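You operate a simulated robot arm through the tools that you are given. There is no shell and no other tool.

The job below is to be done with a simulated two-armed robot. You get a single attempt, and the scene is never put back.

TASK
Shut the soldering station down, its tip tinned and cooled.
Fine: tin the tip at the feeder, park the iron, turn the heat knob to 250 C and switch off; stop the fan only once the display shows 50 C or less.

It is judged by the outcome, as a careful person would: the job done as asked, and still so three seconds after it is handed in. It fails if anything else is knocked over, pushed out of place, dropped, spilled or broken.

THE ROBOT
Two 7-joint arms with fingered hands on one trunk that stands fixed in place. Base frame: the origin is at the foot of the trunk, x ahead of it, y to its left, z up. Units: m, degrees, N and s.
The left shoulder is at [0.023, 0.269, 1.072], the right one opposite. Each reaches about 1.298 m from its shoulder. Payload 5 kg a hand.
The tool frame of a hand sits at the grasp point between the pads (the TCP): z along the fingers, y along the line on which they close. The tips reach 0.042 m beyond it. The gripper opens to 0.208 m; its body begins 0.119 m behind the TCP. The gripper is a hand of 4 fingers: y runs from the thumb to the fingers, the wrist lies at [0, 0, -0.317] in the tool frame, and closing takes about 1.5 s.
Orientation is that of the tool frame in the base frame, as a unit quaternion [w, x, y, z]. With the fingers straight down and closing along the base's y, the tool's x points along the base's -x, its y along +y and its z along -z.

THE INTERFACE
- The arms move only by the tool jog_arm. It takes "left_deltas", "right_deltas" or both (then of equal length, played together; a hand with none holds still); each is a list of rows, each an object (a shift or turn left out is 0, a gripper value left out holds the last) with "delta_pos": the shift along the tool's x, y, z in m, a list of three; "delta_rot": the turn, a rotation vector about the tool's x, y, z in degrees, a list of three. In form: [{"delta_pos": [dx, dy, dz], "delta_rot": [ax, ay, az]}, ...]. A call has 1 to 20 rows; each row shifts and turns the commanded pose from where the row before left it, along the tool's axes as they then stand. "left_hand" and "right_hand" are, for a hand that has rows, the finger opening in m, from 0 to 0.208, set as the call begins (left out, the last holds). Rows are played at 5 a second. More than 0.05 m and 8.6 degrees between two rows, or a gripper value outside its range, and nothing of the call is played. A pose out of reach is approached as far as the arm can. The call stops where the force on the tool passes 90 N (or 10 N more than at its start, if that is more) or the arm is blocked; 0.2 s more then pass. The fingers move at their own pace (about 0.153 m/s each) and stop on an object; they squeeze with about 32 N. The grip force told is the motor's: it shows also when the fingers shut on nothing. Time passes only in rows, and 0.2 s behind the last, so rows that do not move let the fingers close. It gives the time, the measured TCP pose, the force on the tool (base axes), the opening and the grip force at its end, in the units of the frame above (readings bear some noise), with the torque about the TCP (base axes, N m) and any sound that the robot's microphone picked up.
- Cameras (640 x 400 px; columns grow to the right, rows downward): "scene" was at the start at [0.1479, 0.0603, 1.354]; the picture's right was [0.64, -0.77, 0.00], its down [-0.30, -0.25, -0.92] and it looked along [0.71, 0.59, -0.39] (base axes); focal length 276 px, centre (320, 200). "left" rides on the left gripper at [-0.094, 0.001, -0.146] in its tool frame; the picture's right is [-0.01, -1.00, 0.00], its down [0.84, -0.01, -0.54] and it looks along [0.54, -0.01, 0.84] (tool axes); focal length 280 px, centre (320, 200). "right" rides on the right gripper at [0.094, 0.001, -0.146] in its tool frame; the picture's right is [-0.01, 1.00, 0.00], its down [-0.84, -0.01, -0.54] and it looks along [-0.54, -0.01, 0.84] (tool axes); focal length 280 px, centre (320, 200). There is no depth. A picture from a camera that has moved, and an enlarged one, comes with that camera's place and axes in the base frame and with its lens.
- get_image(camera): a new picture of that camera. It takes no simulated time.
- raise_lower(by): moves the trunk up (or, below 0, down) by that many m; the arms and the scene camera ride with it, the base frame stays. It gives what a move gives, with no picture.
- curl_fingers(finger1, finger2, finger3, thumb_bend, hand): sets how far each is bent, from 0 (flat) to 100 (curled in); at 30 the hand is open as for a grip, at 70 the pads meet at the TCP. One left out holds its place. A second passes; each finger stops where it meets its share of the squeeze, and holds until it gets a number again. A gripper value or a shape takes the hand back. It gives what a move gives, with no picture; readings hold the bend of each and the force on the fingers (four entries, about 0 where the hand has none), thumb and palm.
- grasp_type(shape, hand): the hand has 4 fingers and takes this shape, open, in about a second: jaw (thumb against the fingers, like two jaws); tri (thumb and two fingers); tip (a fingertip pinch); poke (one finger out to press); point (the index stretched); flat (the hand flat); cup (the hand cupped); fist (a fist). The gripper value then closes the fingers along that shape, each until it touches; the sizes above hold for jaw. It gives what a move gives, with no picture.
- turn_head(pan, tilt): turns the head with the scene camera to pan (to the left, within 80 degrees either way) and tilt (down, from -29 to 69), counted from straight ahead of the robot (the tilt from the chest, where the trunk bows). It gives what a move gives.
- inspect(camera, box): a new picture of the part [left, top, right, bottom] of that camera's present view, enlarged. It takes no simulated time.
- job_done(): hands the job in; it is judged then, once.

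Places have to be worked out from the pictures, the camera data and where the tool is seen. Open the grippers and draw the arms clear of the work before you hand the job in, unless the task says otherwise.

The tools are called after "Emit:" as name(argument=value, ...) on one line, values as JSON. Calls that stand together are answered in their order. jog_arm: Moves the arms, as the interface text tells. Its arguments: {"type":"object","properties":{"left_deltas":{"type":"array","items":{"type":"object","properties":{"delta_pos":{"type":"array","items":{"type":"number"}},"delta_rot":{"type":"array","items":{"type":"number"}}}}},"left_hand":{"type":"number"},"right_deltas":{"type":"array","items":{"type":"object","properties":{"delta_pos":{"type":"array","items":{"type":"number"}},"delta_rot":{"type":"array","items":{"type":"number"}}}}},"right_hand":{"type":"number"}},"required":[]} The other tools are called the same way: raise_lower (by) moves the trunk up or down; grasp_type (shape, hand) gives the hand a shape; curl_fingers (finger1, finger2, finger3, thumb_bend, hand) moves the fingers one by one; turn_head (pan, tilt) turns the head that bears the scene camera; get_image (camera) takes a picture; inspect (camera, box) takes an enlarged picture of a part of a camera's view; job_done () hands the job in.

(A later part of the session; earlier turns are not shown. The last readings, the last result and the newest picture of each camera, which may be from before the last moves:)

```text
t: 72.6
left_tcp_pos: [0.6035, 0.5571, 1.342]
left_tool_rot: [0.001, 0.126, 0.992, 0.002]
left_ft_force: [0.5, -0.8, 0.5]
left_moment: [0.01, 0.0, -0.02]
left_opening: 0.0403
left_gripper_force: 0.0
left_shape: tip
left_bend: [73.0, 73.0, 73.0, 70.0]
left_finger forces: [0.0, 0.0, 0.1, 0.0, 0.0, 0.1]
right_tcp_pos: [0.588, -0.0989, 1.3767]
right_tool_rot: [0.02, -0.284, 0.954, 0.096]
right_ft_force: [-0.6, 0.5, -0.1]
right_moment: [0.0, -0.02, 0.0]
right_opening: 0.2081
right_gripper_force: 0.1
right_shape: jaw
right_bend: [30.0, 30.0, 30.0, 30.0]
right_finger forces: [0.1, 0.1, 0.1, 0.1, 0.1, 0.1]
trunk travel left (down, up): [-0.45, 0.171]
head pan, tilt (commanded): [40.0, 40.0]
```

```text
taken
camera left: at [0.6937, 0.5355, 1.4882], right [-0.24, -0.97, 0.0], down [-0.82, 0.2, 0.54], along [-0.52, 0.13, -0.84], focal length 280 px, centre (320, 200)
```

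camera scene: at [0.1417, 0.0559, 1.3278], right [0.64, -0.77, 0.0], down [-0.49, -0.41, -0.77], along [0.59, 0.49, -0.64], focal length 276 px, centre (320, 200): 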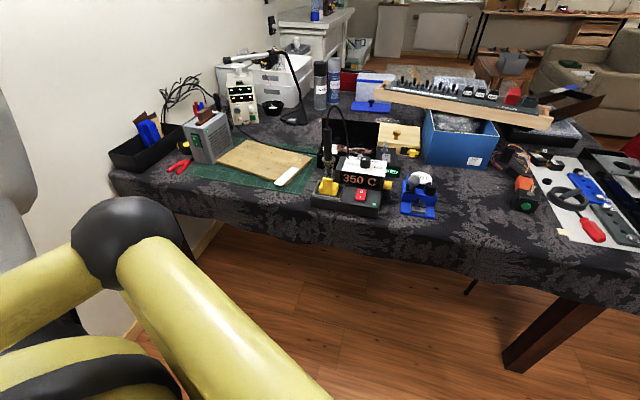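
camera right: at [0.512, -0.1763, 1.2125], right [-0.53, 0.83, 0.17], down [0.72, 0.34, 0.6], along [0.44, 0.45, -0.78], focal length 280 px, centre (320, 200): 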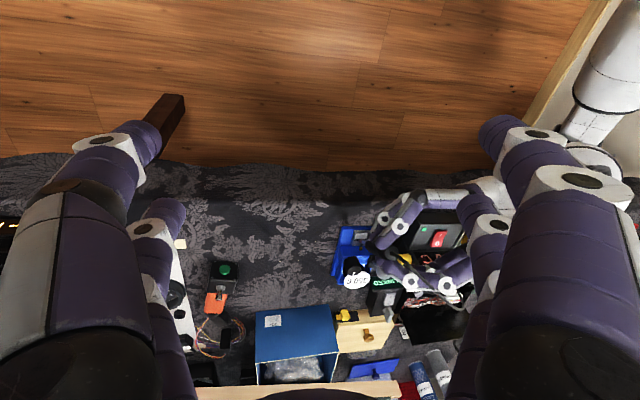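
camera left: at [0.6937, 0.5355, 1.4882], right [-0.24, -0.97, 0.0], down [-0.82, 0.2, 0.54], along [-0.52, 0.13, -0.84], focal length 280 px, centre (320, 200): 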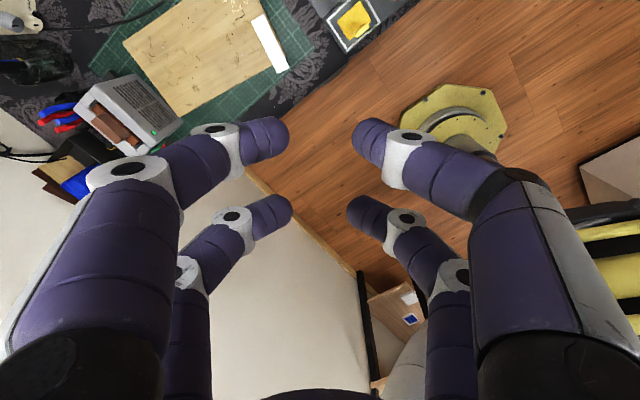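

Those shapes look alike for this hand. I check "poke" (for pressing) to learn which digit sticks out.

Emit:
grasp_type(hand="left", shape="poke")

Emit:
get_image(camera="left")

Emit:
grasp_type(hand="left", shape="jaw")

Emit:
curl_fingers(hand="left", finger1=95, finger2=30, finger3=30, thumb_bend=60)

Emit:
get_image(camera="left")

```text
t: 73.5
left_tcp_pos: [0.6051, 0.5584, 1.3416]
left_tool_rot: [0.0, 0.126, 0.992, 0.002]
left_ft_force: [0.3, -0.2, 0.4]
left_moment: [0.0, 0.04, -0.01]
left_opening: 0.0002
left_gripper_force: 0.1
left_shape: poke
left_bend: [100.0, 100.0, 100.0, 33.0]
left_finger forces: [0.0, 0.1, 0.0, 0.0, 0.0, 0.0]
right_tcp_pos: [0.5874, -0.099, 1.375]
right_tool_rot: [0.022, -0.284, 0.954, 0.095]
right_ft_force: [0.4, -0.7, 0.1]
right_moment: [-0.01, 0.0, 0.0]
right_opening: 0.2077
right_gripper_force: 0.1
right_shape: jaw
right_bend: [30.0, 30.0, 30.0, 30.0]
right_finger forces: [0.0, 0.0, 0.0, 0.1, 0.0, 0.0]
trunk travel left (down, up): [-0.45, 0.171]
head pan, tilt (commanded): [40.0, 40.0]
```

```text
taken
camera left: at [0.6937, 0.5355, 1.4882], right [-0.24, -0.97, 0.0], down [-0.82, 0.2, 0.54], along [-0.52, 0.13, -0.84], focal length 280 px, centre (320, 200)
```

left: 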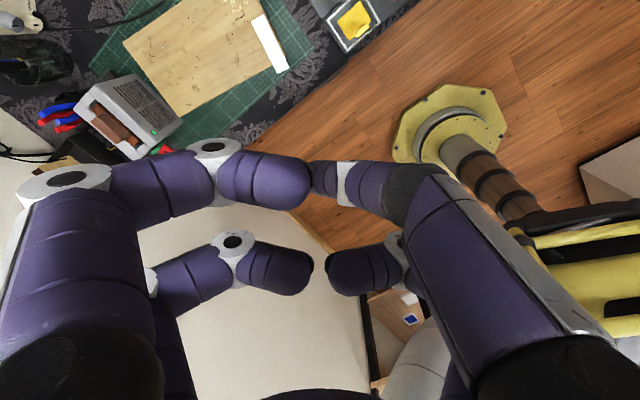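

```text
t: 74.4
left_tcp_pos: [0.6045, 0.558, 1.3423]
left_tool_rot: [0.0, 0.126, 0.992, 0.002]
left_ft_force: [0.4, -0.5, 0.3]
left_moment: [0.0, 0.0, 0.04]
left_opening: 0.2079
left_gripper_force: 0.1
left_shape: jaw
left_bend: [30.0, 30.0, 30.0, 30.0]
left_finger forces: [0.0, 0.1, 0.1, 0.0, 0.0, 0.0]
right_tcp_pos: [0.5878, -0.1001, 1.375]
right_tool_rot: [0.021, -0.284, 0.954, 0.095]
right_ft_force: [-0.5, -0.5, 1.3]
right_moment: [0.0, 0.0, 0.0]
right_opening: 0.2081
right_gripper_force: 0.2
right_shape: jaw
right_bend: [30.0, 30.0, 30.0, 30.0]
right_finger forces: [0.0, 0.1, 0.0, 0.0, 0.0, 0.0]
trunk travel left (down, up): [-0.45, 0.171]
head pan, tilt (commanded): [40.0, 40.0]
```

```text
t: 75.4
left_tcp_pos: [0.6037, 0.558, 1.3425]
left_tool_rot: [0.001, 0.127, 0.992, 0.002]
left_ft_force: [-0.1, 0.5, -0.3]
left_moment: [0.0, 0.0, -0.01]
left_opening: 0.0566
left_gripper_force: 0.1
left_shape: fingers
left_bend: [95.0, 30.0, 30.0, 60.0]
left_finger forces: [0.0, 0.0, 0.0, 0.0, 0.1, 0.0]
right_tcp_pos: [0.5877, -0.0995, 1.3763]
right_tool_rot: [0.02, -0.284, 0.954, 0.096]
right_ft_force: [0.1, 0.7, 0.4]
right_moment: [0.01, -0.01, -0.01]
right_opening: 0.208
right_gripper_force: 0.1
right_shape: jaw
right_bend: [30.0, 30.0, 30.0, 30.0]
right_finger forces: [0.0, 0.0, 0.0, 0.1, 0.0, 0.0]
trunk travel left (down, up): [-0.45, 0.171]
head pan, tilt (commanded): [40.0, 40.0]
```

```text
taken
camera left: at [0.6937, 0.5355, 1.4882], right [-0.24, -0.97, 0.0], down [-0.82, 0.2, 0.54], along [-0.52, 0.13, -0.84], focal length 280 px, centre (320, 200)
```

left: 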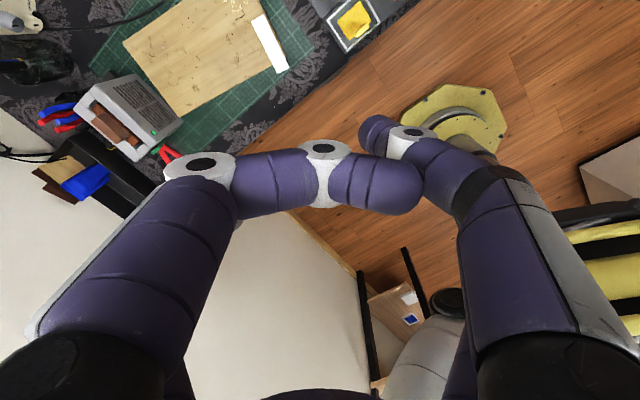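

Finger1 is the near-left digit and the thumb the near-right one (both on the tool −x side). For the knob I'll pinch with just finger1 and thumb, with finger2 and finger3 curled away; I set that posture and look.

Emit:
curl_fingers(hand="left", finger1=58, finger2=100, finger3=100, thumb_bend=58)

Emit:
get_image(camera="left")

Emit:
curl_fingers(hand="left", finger1=70, thumb_bend=70)

Emit:
get_image(camera="left")

```text
t: 76.4
left_tcp_pos: [0.6045, 0.5574, 1.3423]
left_tool_rot: [0.0, 0.126, 0.992, 0.001]
left_ft_force: [-0.4, 0.0, 0.1]
left_moment: [0.03, -0.02, 0.0]
left_opening: 0.0751
left_gripper_force: 0.0
left_shape: fingers
left_bend: [57.0, 72.0, 72.0, 57.0]
left_finger forces: [0.0, 0.0, 0.1, 0.0, 0.0, 0.0]
right_tcp_pos: [0.5883, -0.0999, 1.3746]
right_tool_rot: [0.021, -0.284, 0.954, 0.095]
right_ft_force: [0.3, -0.4, 0.2]
right_moment: [0.01, -0.01, 0.03]
right_opening: 0.208
right_gripper_force: 0.0
right_shape: jaw
right_bend: [30.0, 30.0, 30.0, 30.0]
right_finger forces: [0.1, 0.1, 0.0, 0.0, 0.0, 0.1]
trunk travel left (down, up): [-0.45, 0.171]
head pan, tilt (commanded): [40.0, 40.0]
```

```text
taken
camera left: at [0.6937, 0.5355, 1.4882], right [-0.24, -0.97, 0.0], down [-0.82, 0.2, 0.54], along [-0.52, 0.13, -0.84], focal length 280 px, centre (320, 200)
```

left: 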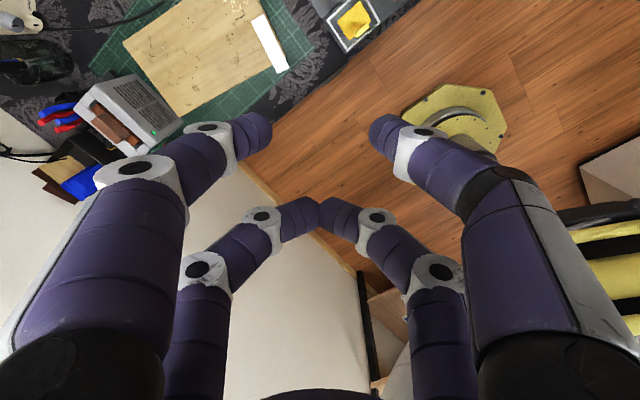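

```text
t: 77.4
left_tcp_pos: [0.6042, 0.5581, 1.3425]
left_tool_rot: [0.0, 0.127, 0.992, 0.002]
left_ft_force: [-0.7, -0.6, 0.5]
left_moment: [0.01, -0.01, 0.02]
left_opening: 0.011
left_gripper_force: 0.0
left_shape: fingers
left_bend: [70.0, 72.0, 72.0, 70.0]
left_finger forces: [0.1, 0.0, 0.0, 0.1, 0.0, 0.0]
right_tcp_pos: [0.5876, -0.0978, 1.3753]
right_tool_rot: [0.021, -0.284, 0.954, 0.095]
right_ft_force: [0.3, 0.1, -0.3]
right_moment: [0.02, 0.02, 0.01]
right_opening: 0.2079
right_gripper_force: 0.0
right_shape: jaw
right_bend: [30.0, 30.0, 30.0, 30.0]
right_finger forces: [0.0, 0.0, 0.0, 0.0, 0.1, 0.0]
trunk travel left (down, up): [-0.45, 0.171]
head pan, tilt (commanded): [40.0, 40.0]
```

```text
taken
camera left: at [0.6937, 0.5355, 1.4882], right [-0.24, -0.97, 0.0], down [-0.82, 0.2, 0.54], along [-0.52, 0.13, -0.84], focal length 280 px, centre (320, 200)
```

left: 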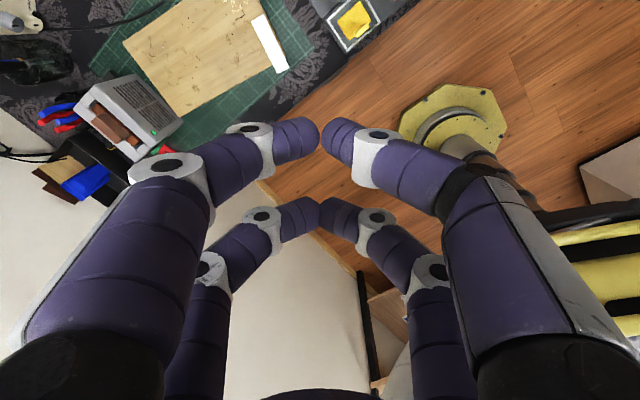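

Finger2/finger3 just close on each other, which is fine; the pinching pair finger1/thumb sits at tool x≈−0.03. I open that pair again, yaw the hand 68° so the pinch axis stays clear of the iron, then move above the knob (~0.794, 0.418) at z 1.10.

Emit:
curl_fingers(hand="left", finger1=58, thumb_bend=58)

Emit:
jog_arm(left_deltas=[{"delta_rot": [0, 0, -8.5]}, {"delta_rot": [0, 0, -8.5]}, {"delta_rot": [0, 0, -8.5]}, {"delta_rot": [0, 0, -8.5]}, {"delta_rot": [0, 0, -8.5]}, {"delta_rot": [0, 0, -8.5]}, {"delta_rot": [0, 0, -8.5]}, {"delta_rot": [0, 0, -8.5]}])

Emit:
get_image(camera="left")

```text
t: 78.4
left_tcp_pos: [0.6045, 0.5575, 1.3424]
left_tool_rot: [0.001, 0.126, 0.992, 0.001]
left_ft_force: [0.1, -1.2, -0.8]
left_moment: [0.0, -0.04, 0.02]
left_opening: 0.0754
left_gripper_force: 0.0
left_shape: fingers
left_bend: [57.0, 72.0, 72.0, 57.0]
left_finger forces: [0.1, 0.0, 0.0, 0.1, 0.0, 0.1]
right_tcp_pos: [0.5876, -0.0995, 1.3759]
right_tool_rot: [0.021, -0.284, 0.954, 0.095]
right_ft_force: [0.9, -0.5, -0.6]
right_moment: [0.02, -0.01, -0.01]
right_opening: 0.2078
right_gripper_force: 0.0
right_shape: jaw
right_bend: [30.0, 30.0, 30.0, 30.0]
right_finger forces: [0.1, 0.0, 0.1, 0.0, 0.0, 0.0]
trunk travel left (down, up): [-0.45, 0.171]
head pan, tilt (commanded): [40.0, 40.0]
```

```text
t: 80.2
left_tcp_pos: [0.6046, 0.5588, 1.3414]
left_tool_rot: [0.001, -0.451, 0.892, 0.0]
left_ft_force: [-0.3, 0.1, 0.8]
left_moment: [-0.05, -0.02, -0.01]
left_opening: 0.0756
left_gripper_force: 0.1
left_shape: fingers
left_bend: [57.0, 72.0, 72.0, 57.0]
left_finger forces: [0.0, 0.0, 0.0, 0.0, 0.1, 0.0]
right_tcp_pos: [0.5877, -0.0996, 1.3763]
right_tool_rot: [0.021, -0.284, 0.954, 0.095]
right_ft_force: [-0.4, 0.4, -0.4]
right_moment: [-0.01, 0.02, -0.02]
right_opening: 0.2082
right_gripper_force: 0.1
right_shape: jaw
right_bend: [30.0, 30.0, 30.0, 30.0]
right_finger forces: [0.0, 0.1, 0.1, 0.1, 0.0, 0.0]
trunk travel left (down, up): [-0.45, 0.171]
head pan, tilt (commanded): [40.0, 40.0]
```

```text
taken
camera left: at [0.6573, 0.6345, 1.4886], right [0.81, -0.58, 0.0], down [-0.49, -0.69, 0.54], along [-0.31, -0.44, -0.84], focal length 280 px, centre (320, 200)
```

left: 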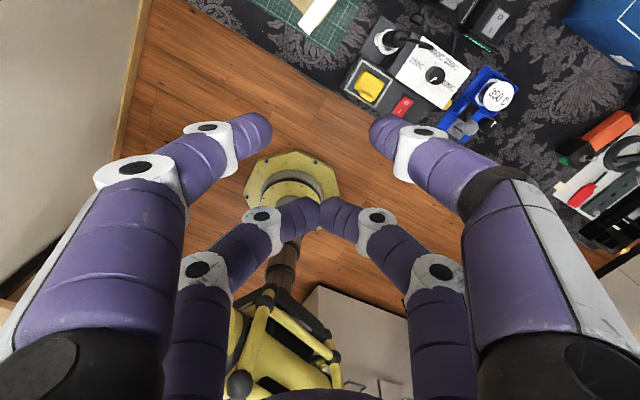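

Emit:
inspect(camera="left", box=[370, 20, 500, 130])

Emit:
inspect(camera="scene", box=[335, 140, 405, 210])

```text
3.64 times, centred on (435, 75) of left
camera zoom: at [0.6573, 0.6345, 1.4886], right [0.81, -0.58, 0.0], down [-0.49, -0.69, 0.54], along [-0.31, -0.44, -0.84], focal length 1020 px, centre (-98, 654)
```

zoom: 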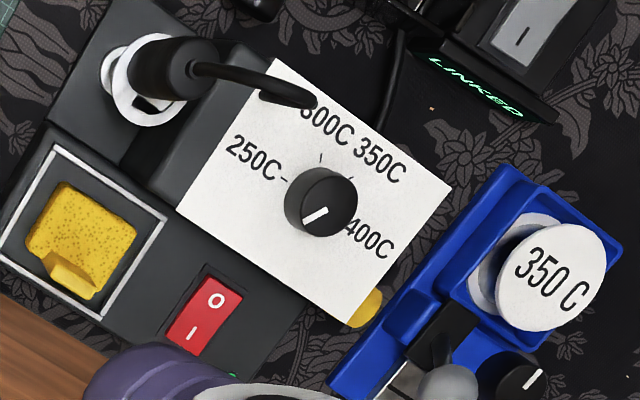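

```text
5.71 times, centred on (370, 175) of scene
camera zoom: at [0.1418, 0.056, 1.3278], right [0.64, -0.77, 0.0], down [-0.49, -0.41, -0.77], along [0.59, 0.49, -0.64], focal length 1578 px, centre (34, 343)
```

zoom: 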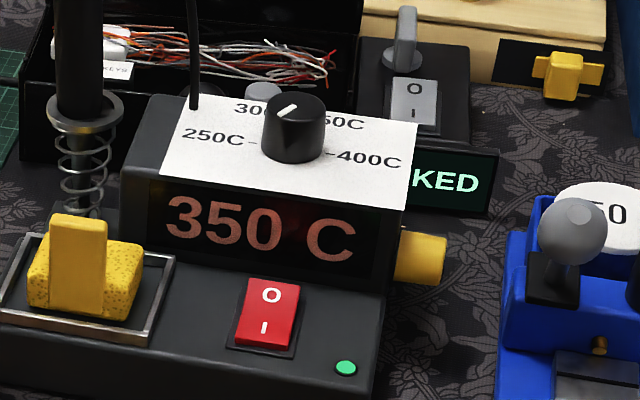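

From nearly straight above, the white mark points exactly opposite the 350 tick, so the mark's tail indicates the setting; I'll turn counter-clockwise and let the display confirm. I move the hand over the knob, at z≈1.10.

Emit:
jog_arm(left_deltas=[{"delta_pos": [0.0039, -0.0294, 0.03]}, {"delta_pos": [0.0039, -0.0294, 0.03]}, {"delta_pos": [0.0039, -0.0294, 0.03]}, {"delta_pos": [0.0039, -0.0294, 0.03]}, {"delta_pos": [0.0039, -0.0294, 0.03]}, {"delta_pos": [0.0039, -0.0294, 0.03]}, {"delta_pos": [0.0039, -0.0294, 0.03]}, {"delta_pos": [0.0039, -0.0294, 0.03]}])

Emit:
get_image(camera="left")

Emit:
get_image(camera="scene")

```text
t: 82.0
left_tcp_pos: [0.7766, 0.3947, 1.101]
left_tool_rot: [0.001, -0.45, 0.893, 0.002]
left_ft_force: [-0.1, 0.1, 1.2]
left_moment: [-0.05, 0.06, -0.02]
left_opening: 0.0756
left_gripper_force: 0.1
left_shape: fingers
left_bend: [57.0, 72.0, 72.0, 57.0]
left_finger forces: [0.1, 0.1, 0.0, 0.0, 0.0, 0.0]
right_tcp_pos: [0.5913, -0.0988, 1.3752]
right_tool_rot: [0.02, -0.284, 0.954, 0.095]
right_ft_force: [1.7, 0.6, -1.9]
right_moment: [0.04, 0.22, 0.05]
right_opening: 0.2082
right_gripper_force: 0.0
right_shape: jaw
right_bend: [30.0, 30.0, 30.0, 30.0]
right_finger forces: [0.0, 0.0, 0.0, 0.1, 0.0, 0.0]
trunk travel left (down, up): [-0.45, 0.171]
head pan, tilt (commanded): [40.0, 40.0]
```

```text
taken
camera left: at [0.8292, 0.4708, 1.248], right [0.81, -0.58, 0.0], down [-0.49, -0.69, 0.54], along [-0.31, -0.44, -0.84], focal length 280 px, centre (320, 200)
```

left: 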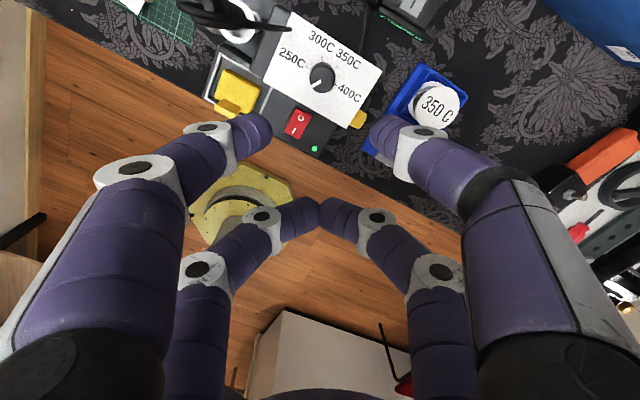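

```text
taken
camera scene: at [0.1429, 0.056, 1.3274], right [0.64, -0.77, 0.0], down [-0.49, -0.41, -0.77], along [0.59, 0.49, -0.64], focal length 276 px, centre (320, 200)
```

scene: 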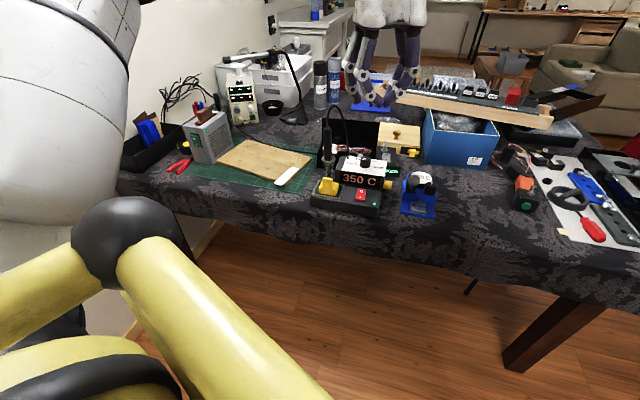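

The knob appears almost centred under the finger1/thumb pair. I trim 6 mm and descend to z≈0.945 (fingertips just above the knob top) for a check.

Emit:
jog_arm(left_deltas=[{"delta_pos": [-0.002, -0.0007, 0.039]}, {"delta_pos": [-0.002, -0.0007, 0.039]}, {"delta_pos": [-0.002, -0.0006, 0.039]}, {"delta_pos": [0, 0, 0.039]}])

Emit:
get_image(camera="left")

Emit:
inspect(camera="scene", box=[300, 80, 440, 220])

```text
t: 83.0
left_tcp_pos: [0.7815, 0.3967, 0.9474]
left_tool_rot: [0.002, -0.451, 0.893, 0.001]
left_ft_force: [0.8, 0.2, 0.3]
left_moment: [0.01, 0.0, 0.02]
left_opening: 0.0756
left_gripper_force: 0.1
left_shape: fingers
left_bend: [57.0, 72.0, 72.0, 57.0]
left_finger forces: [0.0, 0.1, 0.0, 0.1, 0.0, 0.1]
right_tcp_pos: [0.5883, -0.0998, 1.3762]
right_tool_rot: [0.02, -0.285, 0.954, 0.095]
right_ft_force: [0.1, 0.6, 0.0]
right_moment: [-0.02, 0.02, 0.03]
right_opening: 0.2077
right_gripper_force: 0.0
right_shape: jaw
right_bend: [30.0, 30.0, 30.0, 30.0]
right_finger forces: [0.1, 0.1, 0.0, 0.1, 0.1, 0.1]
trunk travel left (down, up): [-0.45, 0.171]
head pan, tilt (commanded): [40.0, 40.0]
```

```text
taken
camera left: at [0.834, 0.4726, 1.0928], right [0.81, -0.58, 0.0], down [-0.49, -0.69, 0.54], along [-0.31, -0.44, -0.84], focal length 280 px, centre (320, 200)
```

left: 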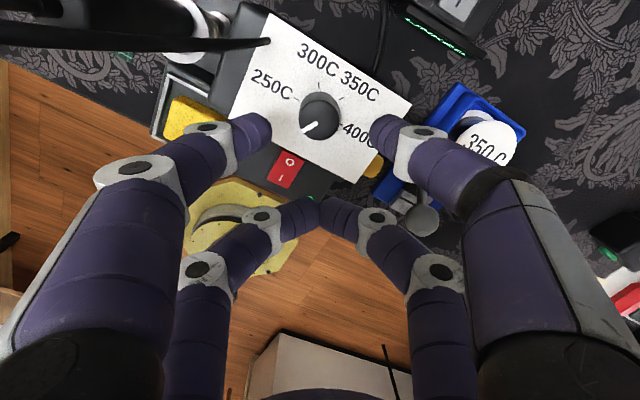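

```text
2.86 times, centred on (370, 150) of scene
camera zoom: at [0.1417, 0.0562, 1.3278], right [0.64, -0.77, 0.0], down [-0.49, -0.41, -0.77], along [0.59, 0.49, -0.64], focal length 789 px, centre (177, 343)
```

zoom: 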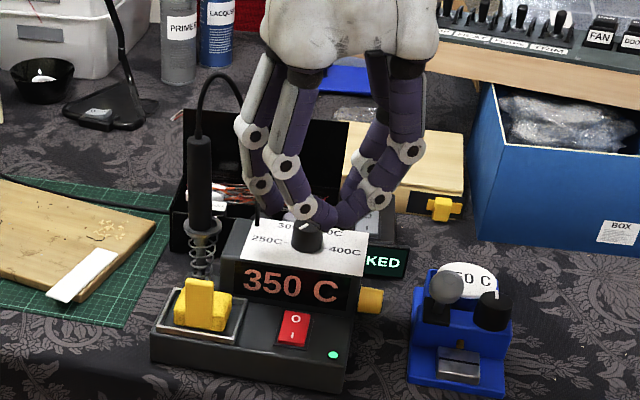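

Knob is centred between finger1 and thumb. I descend 4.3 cm so the pads sit around the knob, with tips about 6 mm above the dial plate.

Emit:
jog_arm(left_deltas=[{"delta_pos": [0, 0, 0.015]}, {"delta_pos": [0, 0, 0.015]}, {"delta_pos": [0, 0, 0.013]}])

Emit:
get_image(camera="left")

Emit:
inspect(camera="scene", box=[310, 120, 420, 220])

```text
t: 83.8
left_tcp_pos: [0.7807, 0.3987, 0.9033]
left_tool_rot: [0.002, -0.451, 0.893, 0.001]
left_ft_force: [-0.4, 0.8, -0.4]
left_moment: [-0.06, 0.04, 0.02]
left_opening: 0.0757
left_gripper_force: 0.1
left_shape: fingers
left_bend: [57.0, 72.0, 72.0, 57.0]
left_finger forces: [0.1, 0.0, 0.0, 0.0, 0.1, 0.0]
right_tcp_pos: [0.5893, -0.0978, 1.3749]
right_tool_rot: [0.021, -0.284, 0.954, 0.095]
right_ft_force: [-0.2, -0.4, 0.2]
right_moment: [-0.03, 0.0, 0.04]
right_opening: 0.2081
right_gripper_force: 0.1
right_shape: jaw
right_bend: [30.0, 30.0, 30.0, 30.0]
right_finger forces: [0.0, 0.1, 0.0, 0.0, 0.1, 0.0]
trunk travel left (down, up): [-0.45, 0.171]
head pan, tilt (commanded): [40.0, 40.0]
```

```text
taken
camera left: at [0.8338, 0.4744, 1.0496], right [0.81, -0.58, 0.0], down [-0.49, -0.69, 0.54], along [-0.31, -0.44, -0.84], focal length 280 px, centre (320, 200)
```

left: 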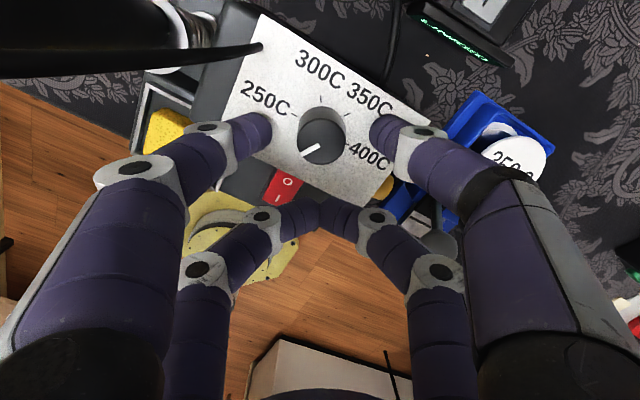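

```text
4.00 times, centred on (365, 170) of scene
camera zoom: at [0.142, 0.0561, 1.3277], right [0.64, -0.77, 0.0], down [-0.49, -0.41, -0.77], along [0.59, 0.49, -0.64], focal length 1104 px, centre (140, 320)
```

zoom: 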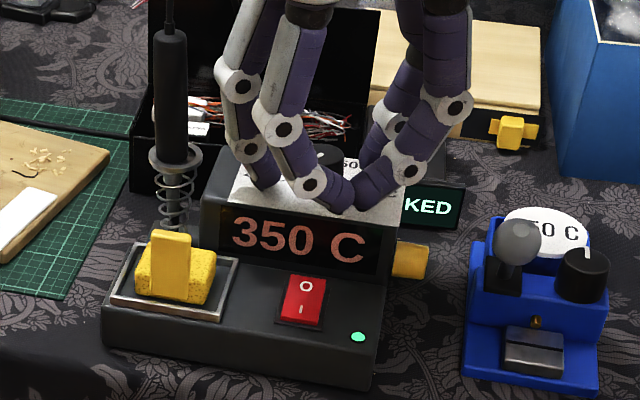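

Positioned around the knob. I close finger1 and thumb onto it.

Emit:
curl_fingers(hand="left", finger1=72, thumb_bend=72)

Emit:
inspect(camera="left", box=[220, 60, 420, 200])

```text
t: 84.8
left_tcp_pos: [0.782, 0.3989, 0.9031]
left_tool_rot: [0.002, -0.45, 0.893, 0.001]
left_ft_force: [6.6, -3.7, 0.4]
left_moment: [-0.18, -0.07, -0.24]
left_opening: 0.0367
left_gripper_force: 14.1
left_shape: fingers
left_bend: [65.0, 72.0, 72.0, 67.0]
left_finger forces: [10.3, 0.1, 0.1, 0.0, 17.5, 0.0]
right_tcp_pos: [0.5881, -0.0997, 1.3756]
right_tool_rot: [0.021, -0.284, 0.954, 0.095]
right_ft_force: [0.1, 0.1, -0.7]
right_moment: [0.03, -0.05, -0.03]
right_opening: 0.2077
right_gripper_force: 0.0
right_shape: jaw
right_bend: [30.0, 30.0, 30.0, 30.0]
right_finger forces: [0.0, 0.0, 0.0, 0.1, 0.0, 0.1]
trunk travel left (down, up): [-0.45, 0.171]
head pan, tilt (commanded): [40.0, 40.0]
```

```text
2.86 times, centred on (320, 130) of left
camera zoom: at [0.8342, 0.4736, 1.05], right [0.81, -0.58, 0.0], down [-0.49, -0.69, 0.54], along [-0.31, -0.43, -0.84], focal length 801 px, centre (320, 400)
```

zoom: 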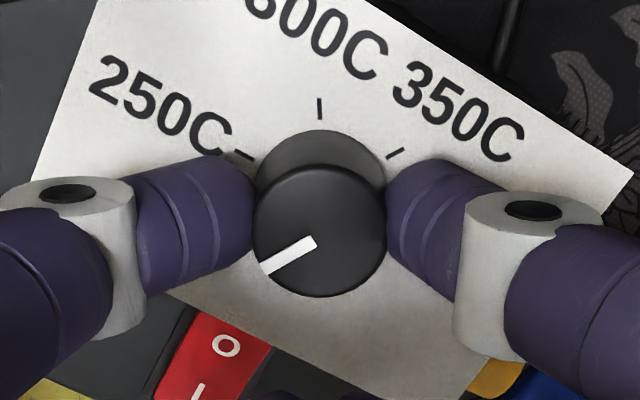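

Pinch holds (10 and 17 N). I rotate the hand about the knob's axis counter-clockwise (seen from above) by 24° as a test, and check the display.

Emit:
jog_arm(left_deltas=[{"delta_pos": [-0.0003, -0.0043, 0], "delta_rot": [0, 0, -8]}, {"delta_pos": [-0.0003, -0.0043, 0], "delta_rot": [0, 0, -8]}, {"delta_pos": [-0.0003, -0.0043, 0], "delta_rot": [0, 0, -8]}])

Emit:
inspect(camera="left", box=[220, 60, 420, 200])

Emit:
inspect(camera="scene", box=[310, 120, 420, 220])

```text
t: 85.6
left_tcp_pos: [0.7931, 0.3931, 0.9038]
left_tool_rot: [0.002, -0.626, 0.78, 0.001]
left_ft_force: [3.0, -2.1, -0.7]
left_moment: [-0.08, -0.02, -0.13]
left_opening: 0.0365
left_gripper_force: 14.3
left_shape: fingers
left_bend: [65.0, 72.0, 72.0, 67.0]
left_finger forces: [12.0, 0.0, 0.0, 0.1, 15.7, 0.1]
right_tcp_pos: [0.5875, -0.0994, 1.376]
right_tool_rot: [0.021, -0.285, 0.954, 0.095]
right_ft_force: [-0.2, -0.3, -0.3]
right_moment: [-0.01, -0.02, 0.02]
right_opening: 0.2081
right_gripper_force: 0.1
right_shape: jaw
right_bend: [30.0, 30.0, 30.0, 30.0]
right_finger forces: [0.1, 0.1, 0.0, 0.0, 0.0, 0.0]
trunk travel left (down, up): [-0.45, 0.171]
head pan, tilt (commanded): [40.0, 40.0]
```

```text
2.86 times, centred on (320, 130) of left
camera zoom: at [0.8092, 0.4847, 1.0498], right [0.98, -0.2, 0.0], down [-0.17, -0.83, 0.54], along [-0.11, -0.53, -0.84], focal length 801 px, centre (320, 400)
```

zoom: 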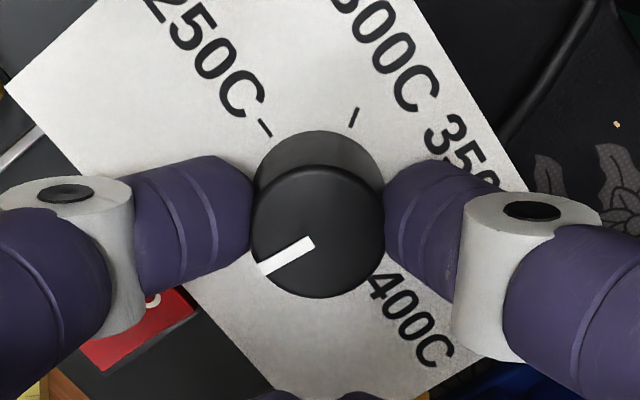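

```text
4.00 times, centred on (365, 170) of scene
camera zoom: at [0.1419, 0.0559, 1.3278], right [0.64, -0.77, 0.0], down [-0.49, -0.41, -0.77], along [0.59, 0.49, -0.64], focal length 1104 px, centre (140, 320)
```

zoom: 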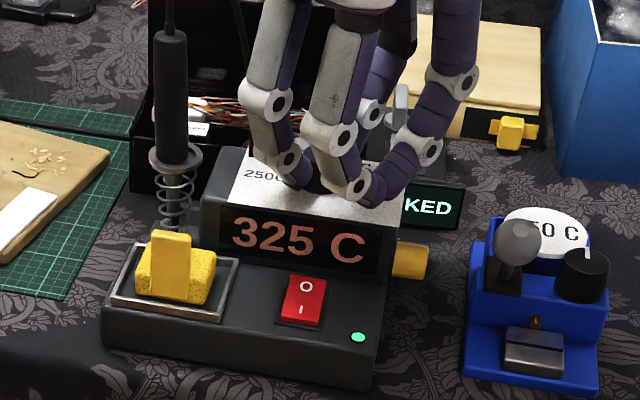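

The display dropped to 325 C and the knob turned with the hand, confirming the direction. I continue counter-clockwise by another 48°.

Emit:
jog_arm(left_deltas=[{"delta_pos": [-0.0003, -0.0043, 0], "delta_rot": [0, 0, -8]}, {"delta_pos": [-0.0003, -0.0043, 0], "delta_rot": [0, 0, -8]}, {"delta_pos": [-0.0003, -0.0043, 0], "delta_rot": [0, 0, -8]}])

Emit:
jog_arm(left_deltas=[{"delta_pos": [-0.0003, -0.0043, 0], "delta_rot": [0, 0, -8]}, {"delta_pos": [-0.0003, -0.0043, 0], "delta_rot": [0, 0, -8]}, {"delta_pos": [-0.0003, -0.0043, 0], "delta_rot": [0, 0, -8]}])

Emit:
inspect(camera="left", box=[220, 60, 420, 200])

Emit:
inspect(camera="scene", box=[310, 120, 420, 220])

```text
t: 86.4
left_tcp_pos: [0.8048, 0.3935, 0.9044]
left_tool_rot: [-0.002, 0.775, -0.632, -0.001]
left_ft_force: [0.6, -1.3, -0.7]
left_moment: [-0.12, 0.09, 0.01]
left_opening: 0.0365
left_gripper_force: 13.7
left_shape: fingers
left_bend: [64.0, 72.0, 72.0, 67.0]
left_finger forces: [13.4, 0.0, 0.1, 0.0, 13.5, 0.1]
right_tcp_pos: [0.5882, -0.1001, 1.3765]
right_tool_rot: [0.021, -0.284, 0.954, 0.095]
right_ft_force: [-0.1, 0.9, -0.2]
right_moment: [0.02, 0.04, -0.02]
right_opening: 0.2077
right_gripper_force: 0.2
right_shape: jaw
right_bend: [30.0, 30.0, 30.0, 30.0]
right_finger forces: [0.0, 0.1, 0.0, 0.0, 0.0, 0.0]
trunk travel left (down, up): [-0.45, 0.171]
head pan, tilt (commanded): [40.0, 40.0]
```

```text
t: 87.2
left_tcp_pos: [0.8141, 0.3992, 0.9035]
left_tool_rot: [-0.001, 0.89, -0.457, 0.0]
left_ft_force: [-5.7, 3.2, 0.6]
left_moment: [-0.12, 0.35, 0.08]
left_opening: 0.0369
left_gripper_force: 13.6
left_shape: fingers
left_bend: [63.0, 72.0, 72.0, 67.0]
left_finger forces: [15.3, 0.1, 0.0, 0.1, 11.5, 0.0]
right_tcp_pos: [0.587, -0.0982, 1.3761]
right_tool_rot: [0.021, -0.285, 0.954, 0.095]
right_ft_force: [0.0, 0.9, 0.4]
right_moment: [0.0, -0.03, -0.04]
right_opening: 0.2078
right_gripper_force: 0.0
right_shape: jaw
right_bend: [30.0, 30.0, 30.0, 30.0]
right_finger forces: [0.0, 0.0, 0.0, 0.0, 0.0, 0.1]
trunk travel left (down, up): [-0.45, 0.171]
head pan, tilt (commanded): [40.0, 40.0]
```

```text
2.86 times, centred on (320, 130) of left
camera zoom: at [0.7588, 0.4743, 1.0496], right [0.8, 0.59, 0.0], down [0.5, -0.68, 0.54], along [0.32, -0.43, -0.84], focal length 801 px, centre (320, 400)
```

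zoom: 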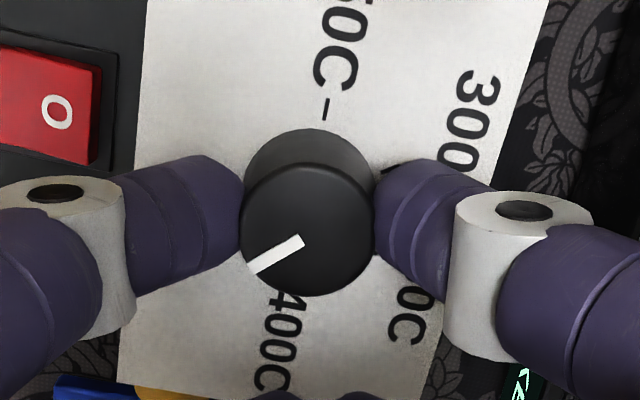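

```text
4.00 times, centred on (365, 170) of scene
camera zoom: at [0.1415, 0.0561, 1.3278], right [0.64, -0.77, 0.0], down [-0.49, -0.41, -0.77], along [0.59, 0.49, -0.64], focal length 1104 px, centre (140, 320)
```

zoom: 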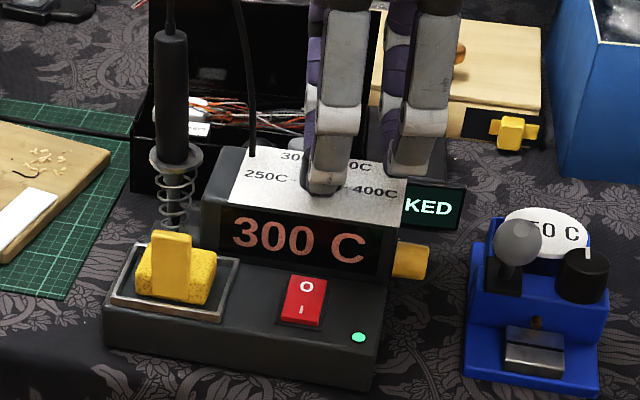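

Display reads 300 C after 72°. To keep clear of the cable, I release, swing the hand back 72° around the knob, and regrip.

Emit:
curl_fingers(hand="left", finger1=58, thumb_bend=58)

Emit:
jog_arm(left_deltas=[{"delta_pos": [-0.0003, 0.0043, 0], "delta_rot": [0, 0, 8]}, {"delta_pos": [-0.0003, 0.0043, 0], "delta_rot": [0, 0, 8]}, {"delta_pos": [-0.0003, 0.0043, 0], "delta_rot": [0, 0, 8]}, {"delta_pos": [-0.0003, 0.0043, 0], "delta_rot": [0, 0, 8]}, {"delta_pos": [-0.0003, 0.0043, 0], "delta_rot": [0, 0, 8]}, {"delta_pos": [-0.0003, 0.0043, 0], "delta_rot": [0, 0, 8]}, {"delta_pos": [-0.0003, 0.0043, 0], "delta_rot": [0, 0, 8]}, {"delta_pos": [-0.0003, 0.0043, 0], "delta_rot": [0, 0, 8]}, {"delta_pos": [-0.0003, 0.0043, 0], "delta_rot": [0, 0, 8]}])

Emit:
get_image(camera="left")

Emit:
inspect(camera="scene", box=[310, 120, 420, 220])

```text
t: 88.2
left_tcp_pos: [0.8159, 0.3985, 0.9028]
left_tool_rot: [-0.002, 0.889, -0.458, 0.0]
left_ft_force: [0.1, 0.1, 0.5]
left_moment: [0.01, 0.03, 0.0]
left_opening: 0.0754
left_gripper_force: 0.2
left_shape: fingers
left_bend: [57.0, 72.0, 72.0, 57.0]
left_finger forces: [0.0, 0.0, 0.0, 0.0, 0.0, 0.0]
right_tcp_pos: [0.588, -0.1003, 1.3745]
right_tool_rot: [0.022, -0.284, 0.954, 0.095]
right_ft_force: [0.3, -0.1, 0.2]
right_moment: [0.0, 0.01, -0.05]
right_opening: 0.208
right_gripper_force: 0.0
right_shape: jaw
right_bend: [30.0, 30.0, 30.0, 30.0]
right_finger forces: [0.0, 0.1, 0.1, 0.0, 0.0, 0.0]
trunk travel left (down, up): [-0.45, 0.171]
head pan, tilt (commanded): [40.0, 40.0]
```

```text
t: 90.2
left_tcp_pos: [0.7808, 0.398, 0.9034]
left_tool_rot: [0.001, -0.449, 0.894, 0.001]
left_ft_force: [0.3, 0.5, 0.5]
left_moment: [0.0, 0.01, 0.01]
left_opening: 0.0757
left_gripper_force: 0.1
left_shape: fingers
left_bend: [57.0, 72.0, 72.0, 57.0]
left_finger forces: [0.1, 0.0, 0.0, 0.0, 0.1, 0.0]
right_tcp_pos: [0.5873, -0.0991, 1.3751]
right_tool_rot: [0.021, -0.283, 0.954, 0.095]
right_ft_force: [0.1, 0.3, -0.5]
right_moment: [-0.03, 0.02, 0.03]
right_opening: 0.208
right_gripper_force: 0.1
right_shape: jaw
right_bend: [30.0, 30.0, 30.0, 30.0]
right_finger forces: [0.1, 0.1, 0.0, 0.0, 0.0, 0.1]
trunk travel left (down, up): [-0.45, 0.171]
head pan, tilt (commanded): [40.0, 40.0]
```

```text
taken
camera left: at [0.8336, 0.4736, 1.0496], right [0.81, -0.58, 0.0], down [-0.49, -0.69, 0.54], along [-0.31, -0.43, -0.84], focal length 280 px, centre (320, 200)
```

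left: 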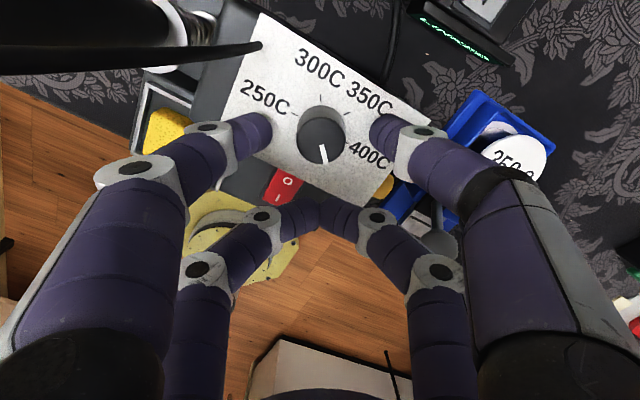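

```text
4.00 times, centred on (365, 170) of scene
camera zoom: at [0.1417, 0.056, 1.3278], right [0.64, -0.77, 0.0], down [-0.49, -0.41, -0.77], along [0.59, 0.49, -0.64], focal length 1104 px, centre (140, 320)
```

zoom: 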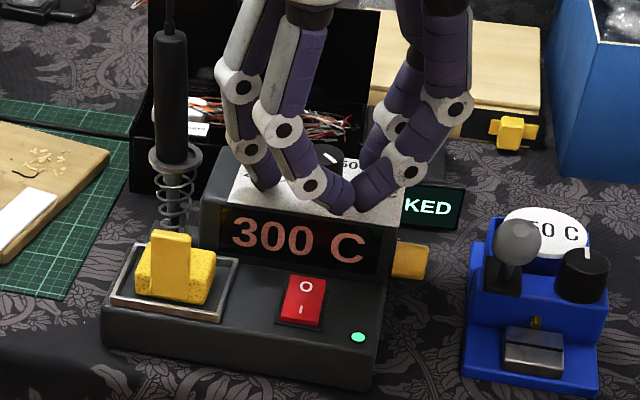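

The knob settled exactly at the 300 detent (display 300 C). I regrip and turn another 64° counter-clockwise toward 250.

Emit:
curl_fingers(hand="left", finger1=72, thumb_bend=72)

Emit:
jog_arm(left_deltas=[{"delta_pos": [-0.0003, -0.0043, 0], "delta_rot": [0, 0, -8]}, {"delta_pos": [-0.0003, -0.0043, 0], "delta_rot": [0, 0, -8]}, {"delta_pos": [-0.0003, -0.0043, 0], "delta_rot": [0, 0, -8]}, {"delta_pos": [-0.0003, -0.0043, 0], "delta_rot": [0, 0, -8]}, {"delta_pos": [-0.0003, -0.0043, 0], "delta_rot": [0, 0, -8]}, {"delta_pos": [-0.0003, -0.0043, 0], "delta_rot": [0, 0, -8]}, {"delta_pos": [-0.0003, -0.0043, 0], "delta_rot": [0, 0, -8]}])

Emit:
inspect(camera="left", box=[220, 60, 420, 200])

Emit:
inspect(camera="scene", box=[310, 120, 420, 220])

```text
t: 91.2
left_tcp_pos: [0.7809, 0.3986, 0.9032]
left_tool_rot: [0.001, -0.45, 0.893, 0.001]
left_ft_force: [7.0, -3.4, 0.4]
left_moment: [-0.21, -0.08, -0.19]
left_opening: 0.0366
left_gripper_force: 13.2
left_shape: fingers
left_bend: [64.0, 72.0, 72.0, 67.0]
left_finger forces: [10.1, 0.0, 0.1, 0.0, 17.0, 0.0]
right_tcp_pos: [0.5883, -0.1002, 1.3741]
right_tool_rot: [0.021, -0.284, 0.954, 0.095]
right_ft_force: [-0.4, 0.0, 1.5]
right_moment: [-0.03, 0.04, 0.02]
right_opening: 0.208
right_gripper_force: 0.1
right_shape: jaw
right_bend: [30.0, 30.0, 30.0, 30.0]
right_finger forces: [0.0, 0.0, 0.0, 0.0, 0.1, 0.0]
trunk travel left (down, up): [-0.45, 0.171]
head pan, tilt (commanded): [40.0, 40.0]
```

```text
t: 92.8
left_tcp_pos: [0.8103, 0.3942, 0.9027]
left_tool_rot: [-0.001, 0.817, -0.576, 0.0]
left_ft_force: [-1.5, 5.0, -0.7]
left_moment: [0.05, 0.17, -0.33]
left_opening: 0.0369
left_gripper_force: 13.9
left_shape: fingers
left_bend: [64.0, 72.0, 72.0, 68.0]
left_finger forces: [14.7, 0.0, 0.0, 0.0, 13.7, 0.0]
right_tcp_pos: [0.588, -0.0984, 1.3757]
right_tool_rot: [0.021, -0.285, 0.954, 0.095]
right_ft_force: [-0.2, 0.4, 0.3]
right_moment: [0.03, -0.05, -0.02]
right_opening: 0.2079
right_gripper_force: 0.1
right_shape: jaw
right_bend: [30.0, 30.0, 30.0, 30.0]
right_finger forces: [0.0, 0.0, 0.0, 0.0, 0.1, 0.0]
trunk travel left (down, up): [-0.45, 0.171]
head pan, tilt (commanded): [40.0, 40.0]
```

```text
2.86 times, centred on (320, 130) of left
camera zoom: at [0.7752, 0.4816, 1.0487], right [0.94, 0.35, 0.0], down [0.29, -0.79, 0.54], along [0.19, -0.5, -0.84], focal length 801 px, centre (320, 400)
```

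zoom: 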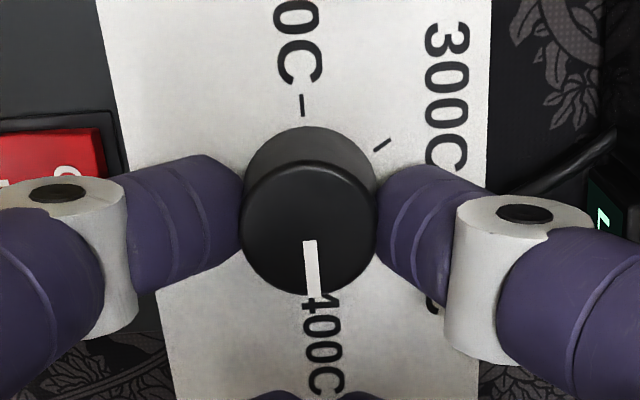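

```text
4.00 times, centred on (365, 170) of scene
camera zoom: at [0.1417, 0.0561, 1.3278], right [0.64, -0.77, 0.0], down [-0.49, -0.41, -0.77], along [0.59, 0.49, -0.64], focal length 1104 px, centre (140, 320)
```

zoom: 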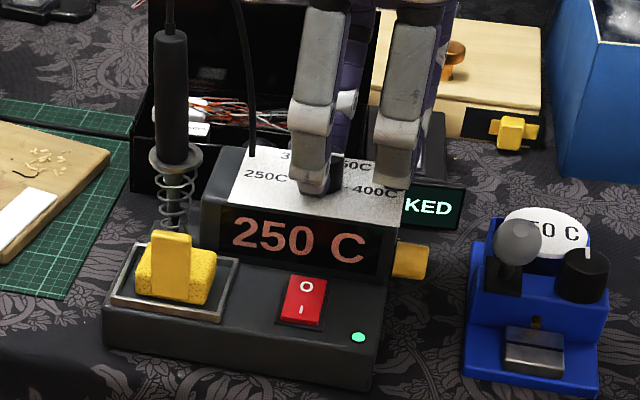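

The display shows 250 C. I release the knob and lift the hand straight up, then verify it stays at 250.

Emit:
curl_fingers(hand="left", finger1=58, thumb_bend=58)

Emit:
jog_arm(left_deltas=[{"delta_pos": [0, 0, -0.03]}, {"delta_pos": [0, 0, -0.04]}, {"delta_pos": [0, 0, -0.04]}, {"delta_pos": [0, 0, -0.04]}])

Emit:
inspect(camera="scene", box=[310, 120, 420, 220])

Emit:
get_image(camera="left")

```text
t: 93.8
left_tcp_pos: [0.8103, 0.3927, 0.9023]
left_tool_rot: [-0.001, 0.817, -0.577, 0.0]
left_ft_force: [-0.1, -0.3, 0.6]
left_moment: [0.02, -0.01, -0.02]
left_opening: 0.0754
left_gripper_force: 0.1
left_shape: fingers
left_bend: [57.0, 72.0, 72.0, 57.0]
left_finger forces: [0.0, 0.0, 0.0, 0.0, 0.1, 0.0]
right_tcp_pos: [0.59, -0.0996, 1.3761]
right_tool_rot: [0.022, -0.284, 0.954, 0.095]
right_ft_force: [0.8, -0.5, -0.6]
right_moment: [0.0, 0.02, -0.02]
right_opening: 0.2077
right_gripper_force: 0.0
right_shape: jaw
right_bend: [30.0, 30.0, 30.0, 30.0]
right_finger forces: [0.0, 0.1, 0.0, 0.0, 0.0, 0.0]
trunk travel left (down, up): [-0.45, 0.171]
head pan, tilt (commanded): [40.0, 40.0]
```

```text
t: 94.8
left_tcp_pos: [0.8104, 0.3936, 1.0534]
left_tool_rot: [-0.003, 0.817, -0.577, -0.001]
left_ft_force: [0.1, -0.2, 0.4]
left_moment: [0.01, -0.02, -0.02]
left_opening: 0.0756
left_gripper_force: 0.1
left_shape: fingers
left_bend: [57.0, 72.0, 72.0, 57.0]
left_finger forces: [0.0, 0.0, 0.0, 0.1, 0.0, 0.0]
right_tcp_pos: [0.5871, -0.1002, 1.3762]
right_tool_rot: [0.021, -0.284, 0.954, 0.095]
right_ft_force: [0.2, 0.7, -0.4]
right_moment: [0.03, -0.04, -0.02]
right_opening: 0.2083
right_gripper_force: 0.1
right_shape: jaw
right_bend: [30.0, 30.0, 30.0, 30.0]
right_finger forces: [0.0, 0.1, 0.0, 0.1, 0.0, 0.0]
trunk travel left (down, up): [-0.45, 0.171]
head pan, tilt (commanded): [40.0, 40.0]
```

```text
4.00 times, centred on (365, 170) of scene
camera zoom: at [0.1413, 0.0558, 1.3279], right [0.64, -0.77, 0.0], down [-0.49, -0.41, -0.77], along [0.59, 0.49, -0.64], focal length 1104 px, centre (140, 320)
```

zoom: 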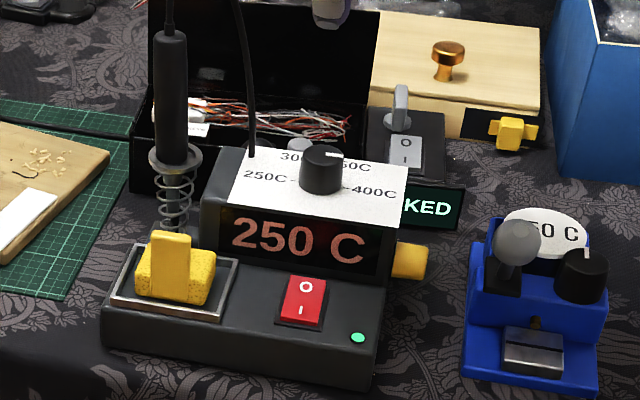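

```text
taken
camera left: at [0.7763, 0.4807, 1.1996], right [0.94, 0.35, 0.0], down [0.29, -0.79, 0.54], along [0.19, -0.5, -0.84], focal length 280 px, centre (320, 200)
```

left: 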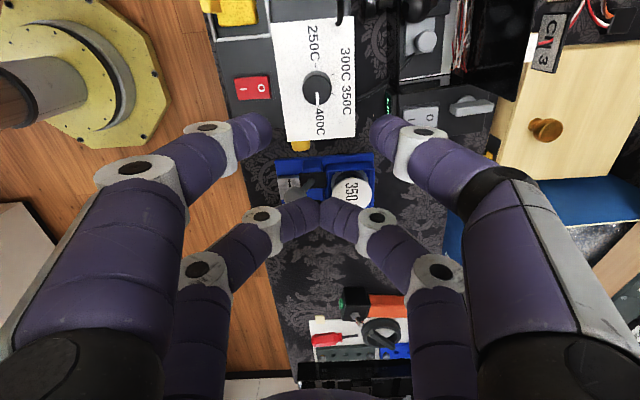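

Heat is set: display holds 250 C, and the station has not shifted. Next is the red rocker: its O end is at about (0.731, 0.385, 0.805). I switch the left hand to "poke" and look at which digit sticks out.

Emit:
grasp_type(hand="left", shape="poke")

Emit:
get_image(camera="left")

Emit:
inspect(camera="scene", box=[310, 20, 450, 160])

```text
t: 95.7
left_tcp_pos: [0.8111, 0.3933, 1.0535]
left_tool_rot: [-0.001, 0.817, -0.577, 0.0]
left_ft_force: [0.0, -1.5, -0.1]
left_moment: [0.03, 0.02, -0.03]
left_opening: 0.0
left_gripper_force: 0.0
left_shape: poke
left_bend: [100.0, 100.0, 100.0, 33.0]
left_finger forces: [0.0, 0.1, 0.1, 0.0, 0.0, 0.0]
right_tcp_pos: [0.5879, -0.0997, 1.3763]
right_tool_rot: [0.021, -0.284, 0.954, 0.096]
right_ft_force: [0.4, -0.2, 0.1]
right_moment: [-0.02, 0.04, 0.02]
right_opening: 0.2081
right_gripper_force: 0.1
right_shape: jaw
right_bend: [30.0, 30.0, 30.0, 30.0]
right_finger forces: [0.0, 0.0, 0.0, 0.0, 0.0, 0.0]
trunk travel left (down, up): [-0.45, 0.171]
head pan, tilt (commanded): [40.0, 40.0]
```

```text
taken
camera left: at [0.7768, 0.4809, 1.1987], right [0.94, 0.35, 0.0], down [0.29, -0.79, 0.54], along [0.19, -0.5, -0.84], focal length 280 px, centre (320, 200)
```

left: 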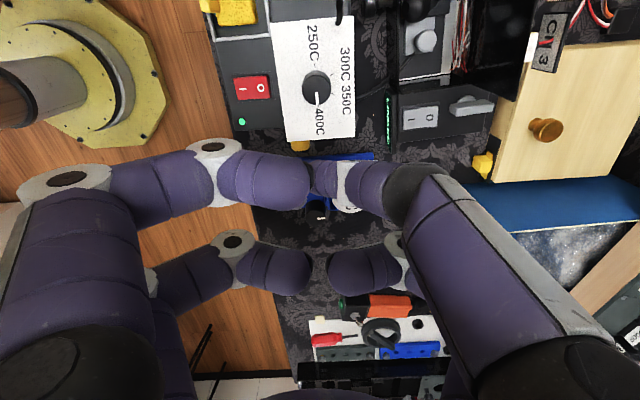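

```text
2.86 times, centred on (380, 90) of scene
camera zoom: at [0.1418, 0.056, 1.3278], right [0.64, -0.77, 0.0], down [-0.49, -0.41, -0.77], along [0.59, 0.49, -0.64], focal length 789 px, centre (149, 514)
```

zoom: 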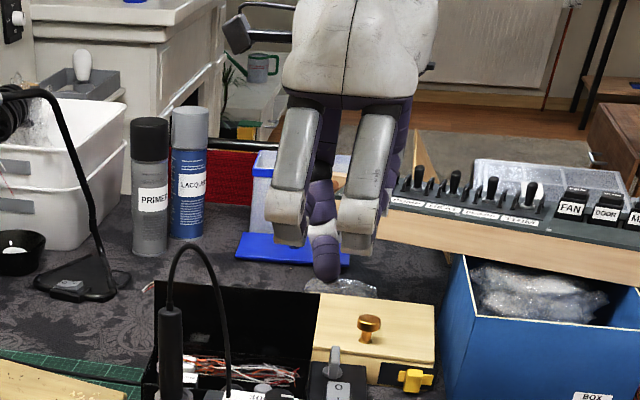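

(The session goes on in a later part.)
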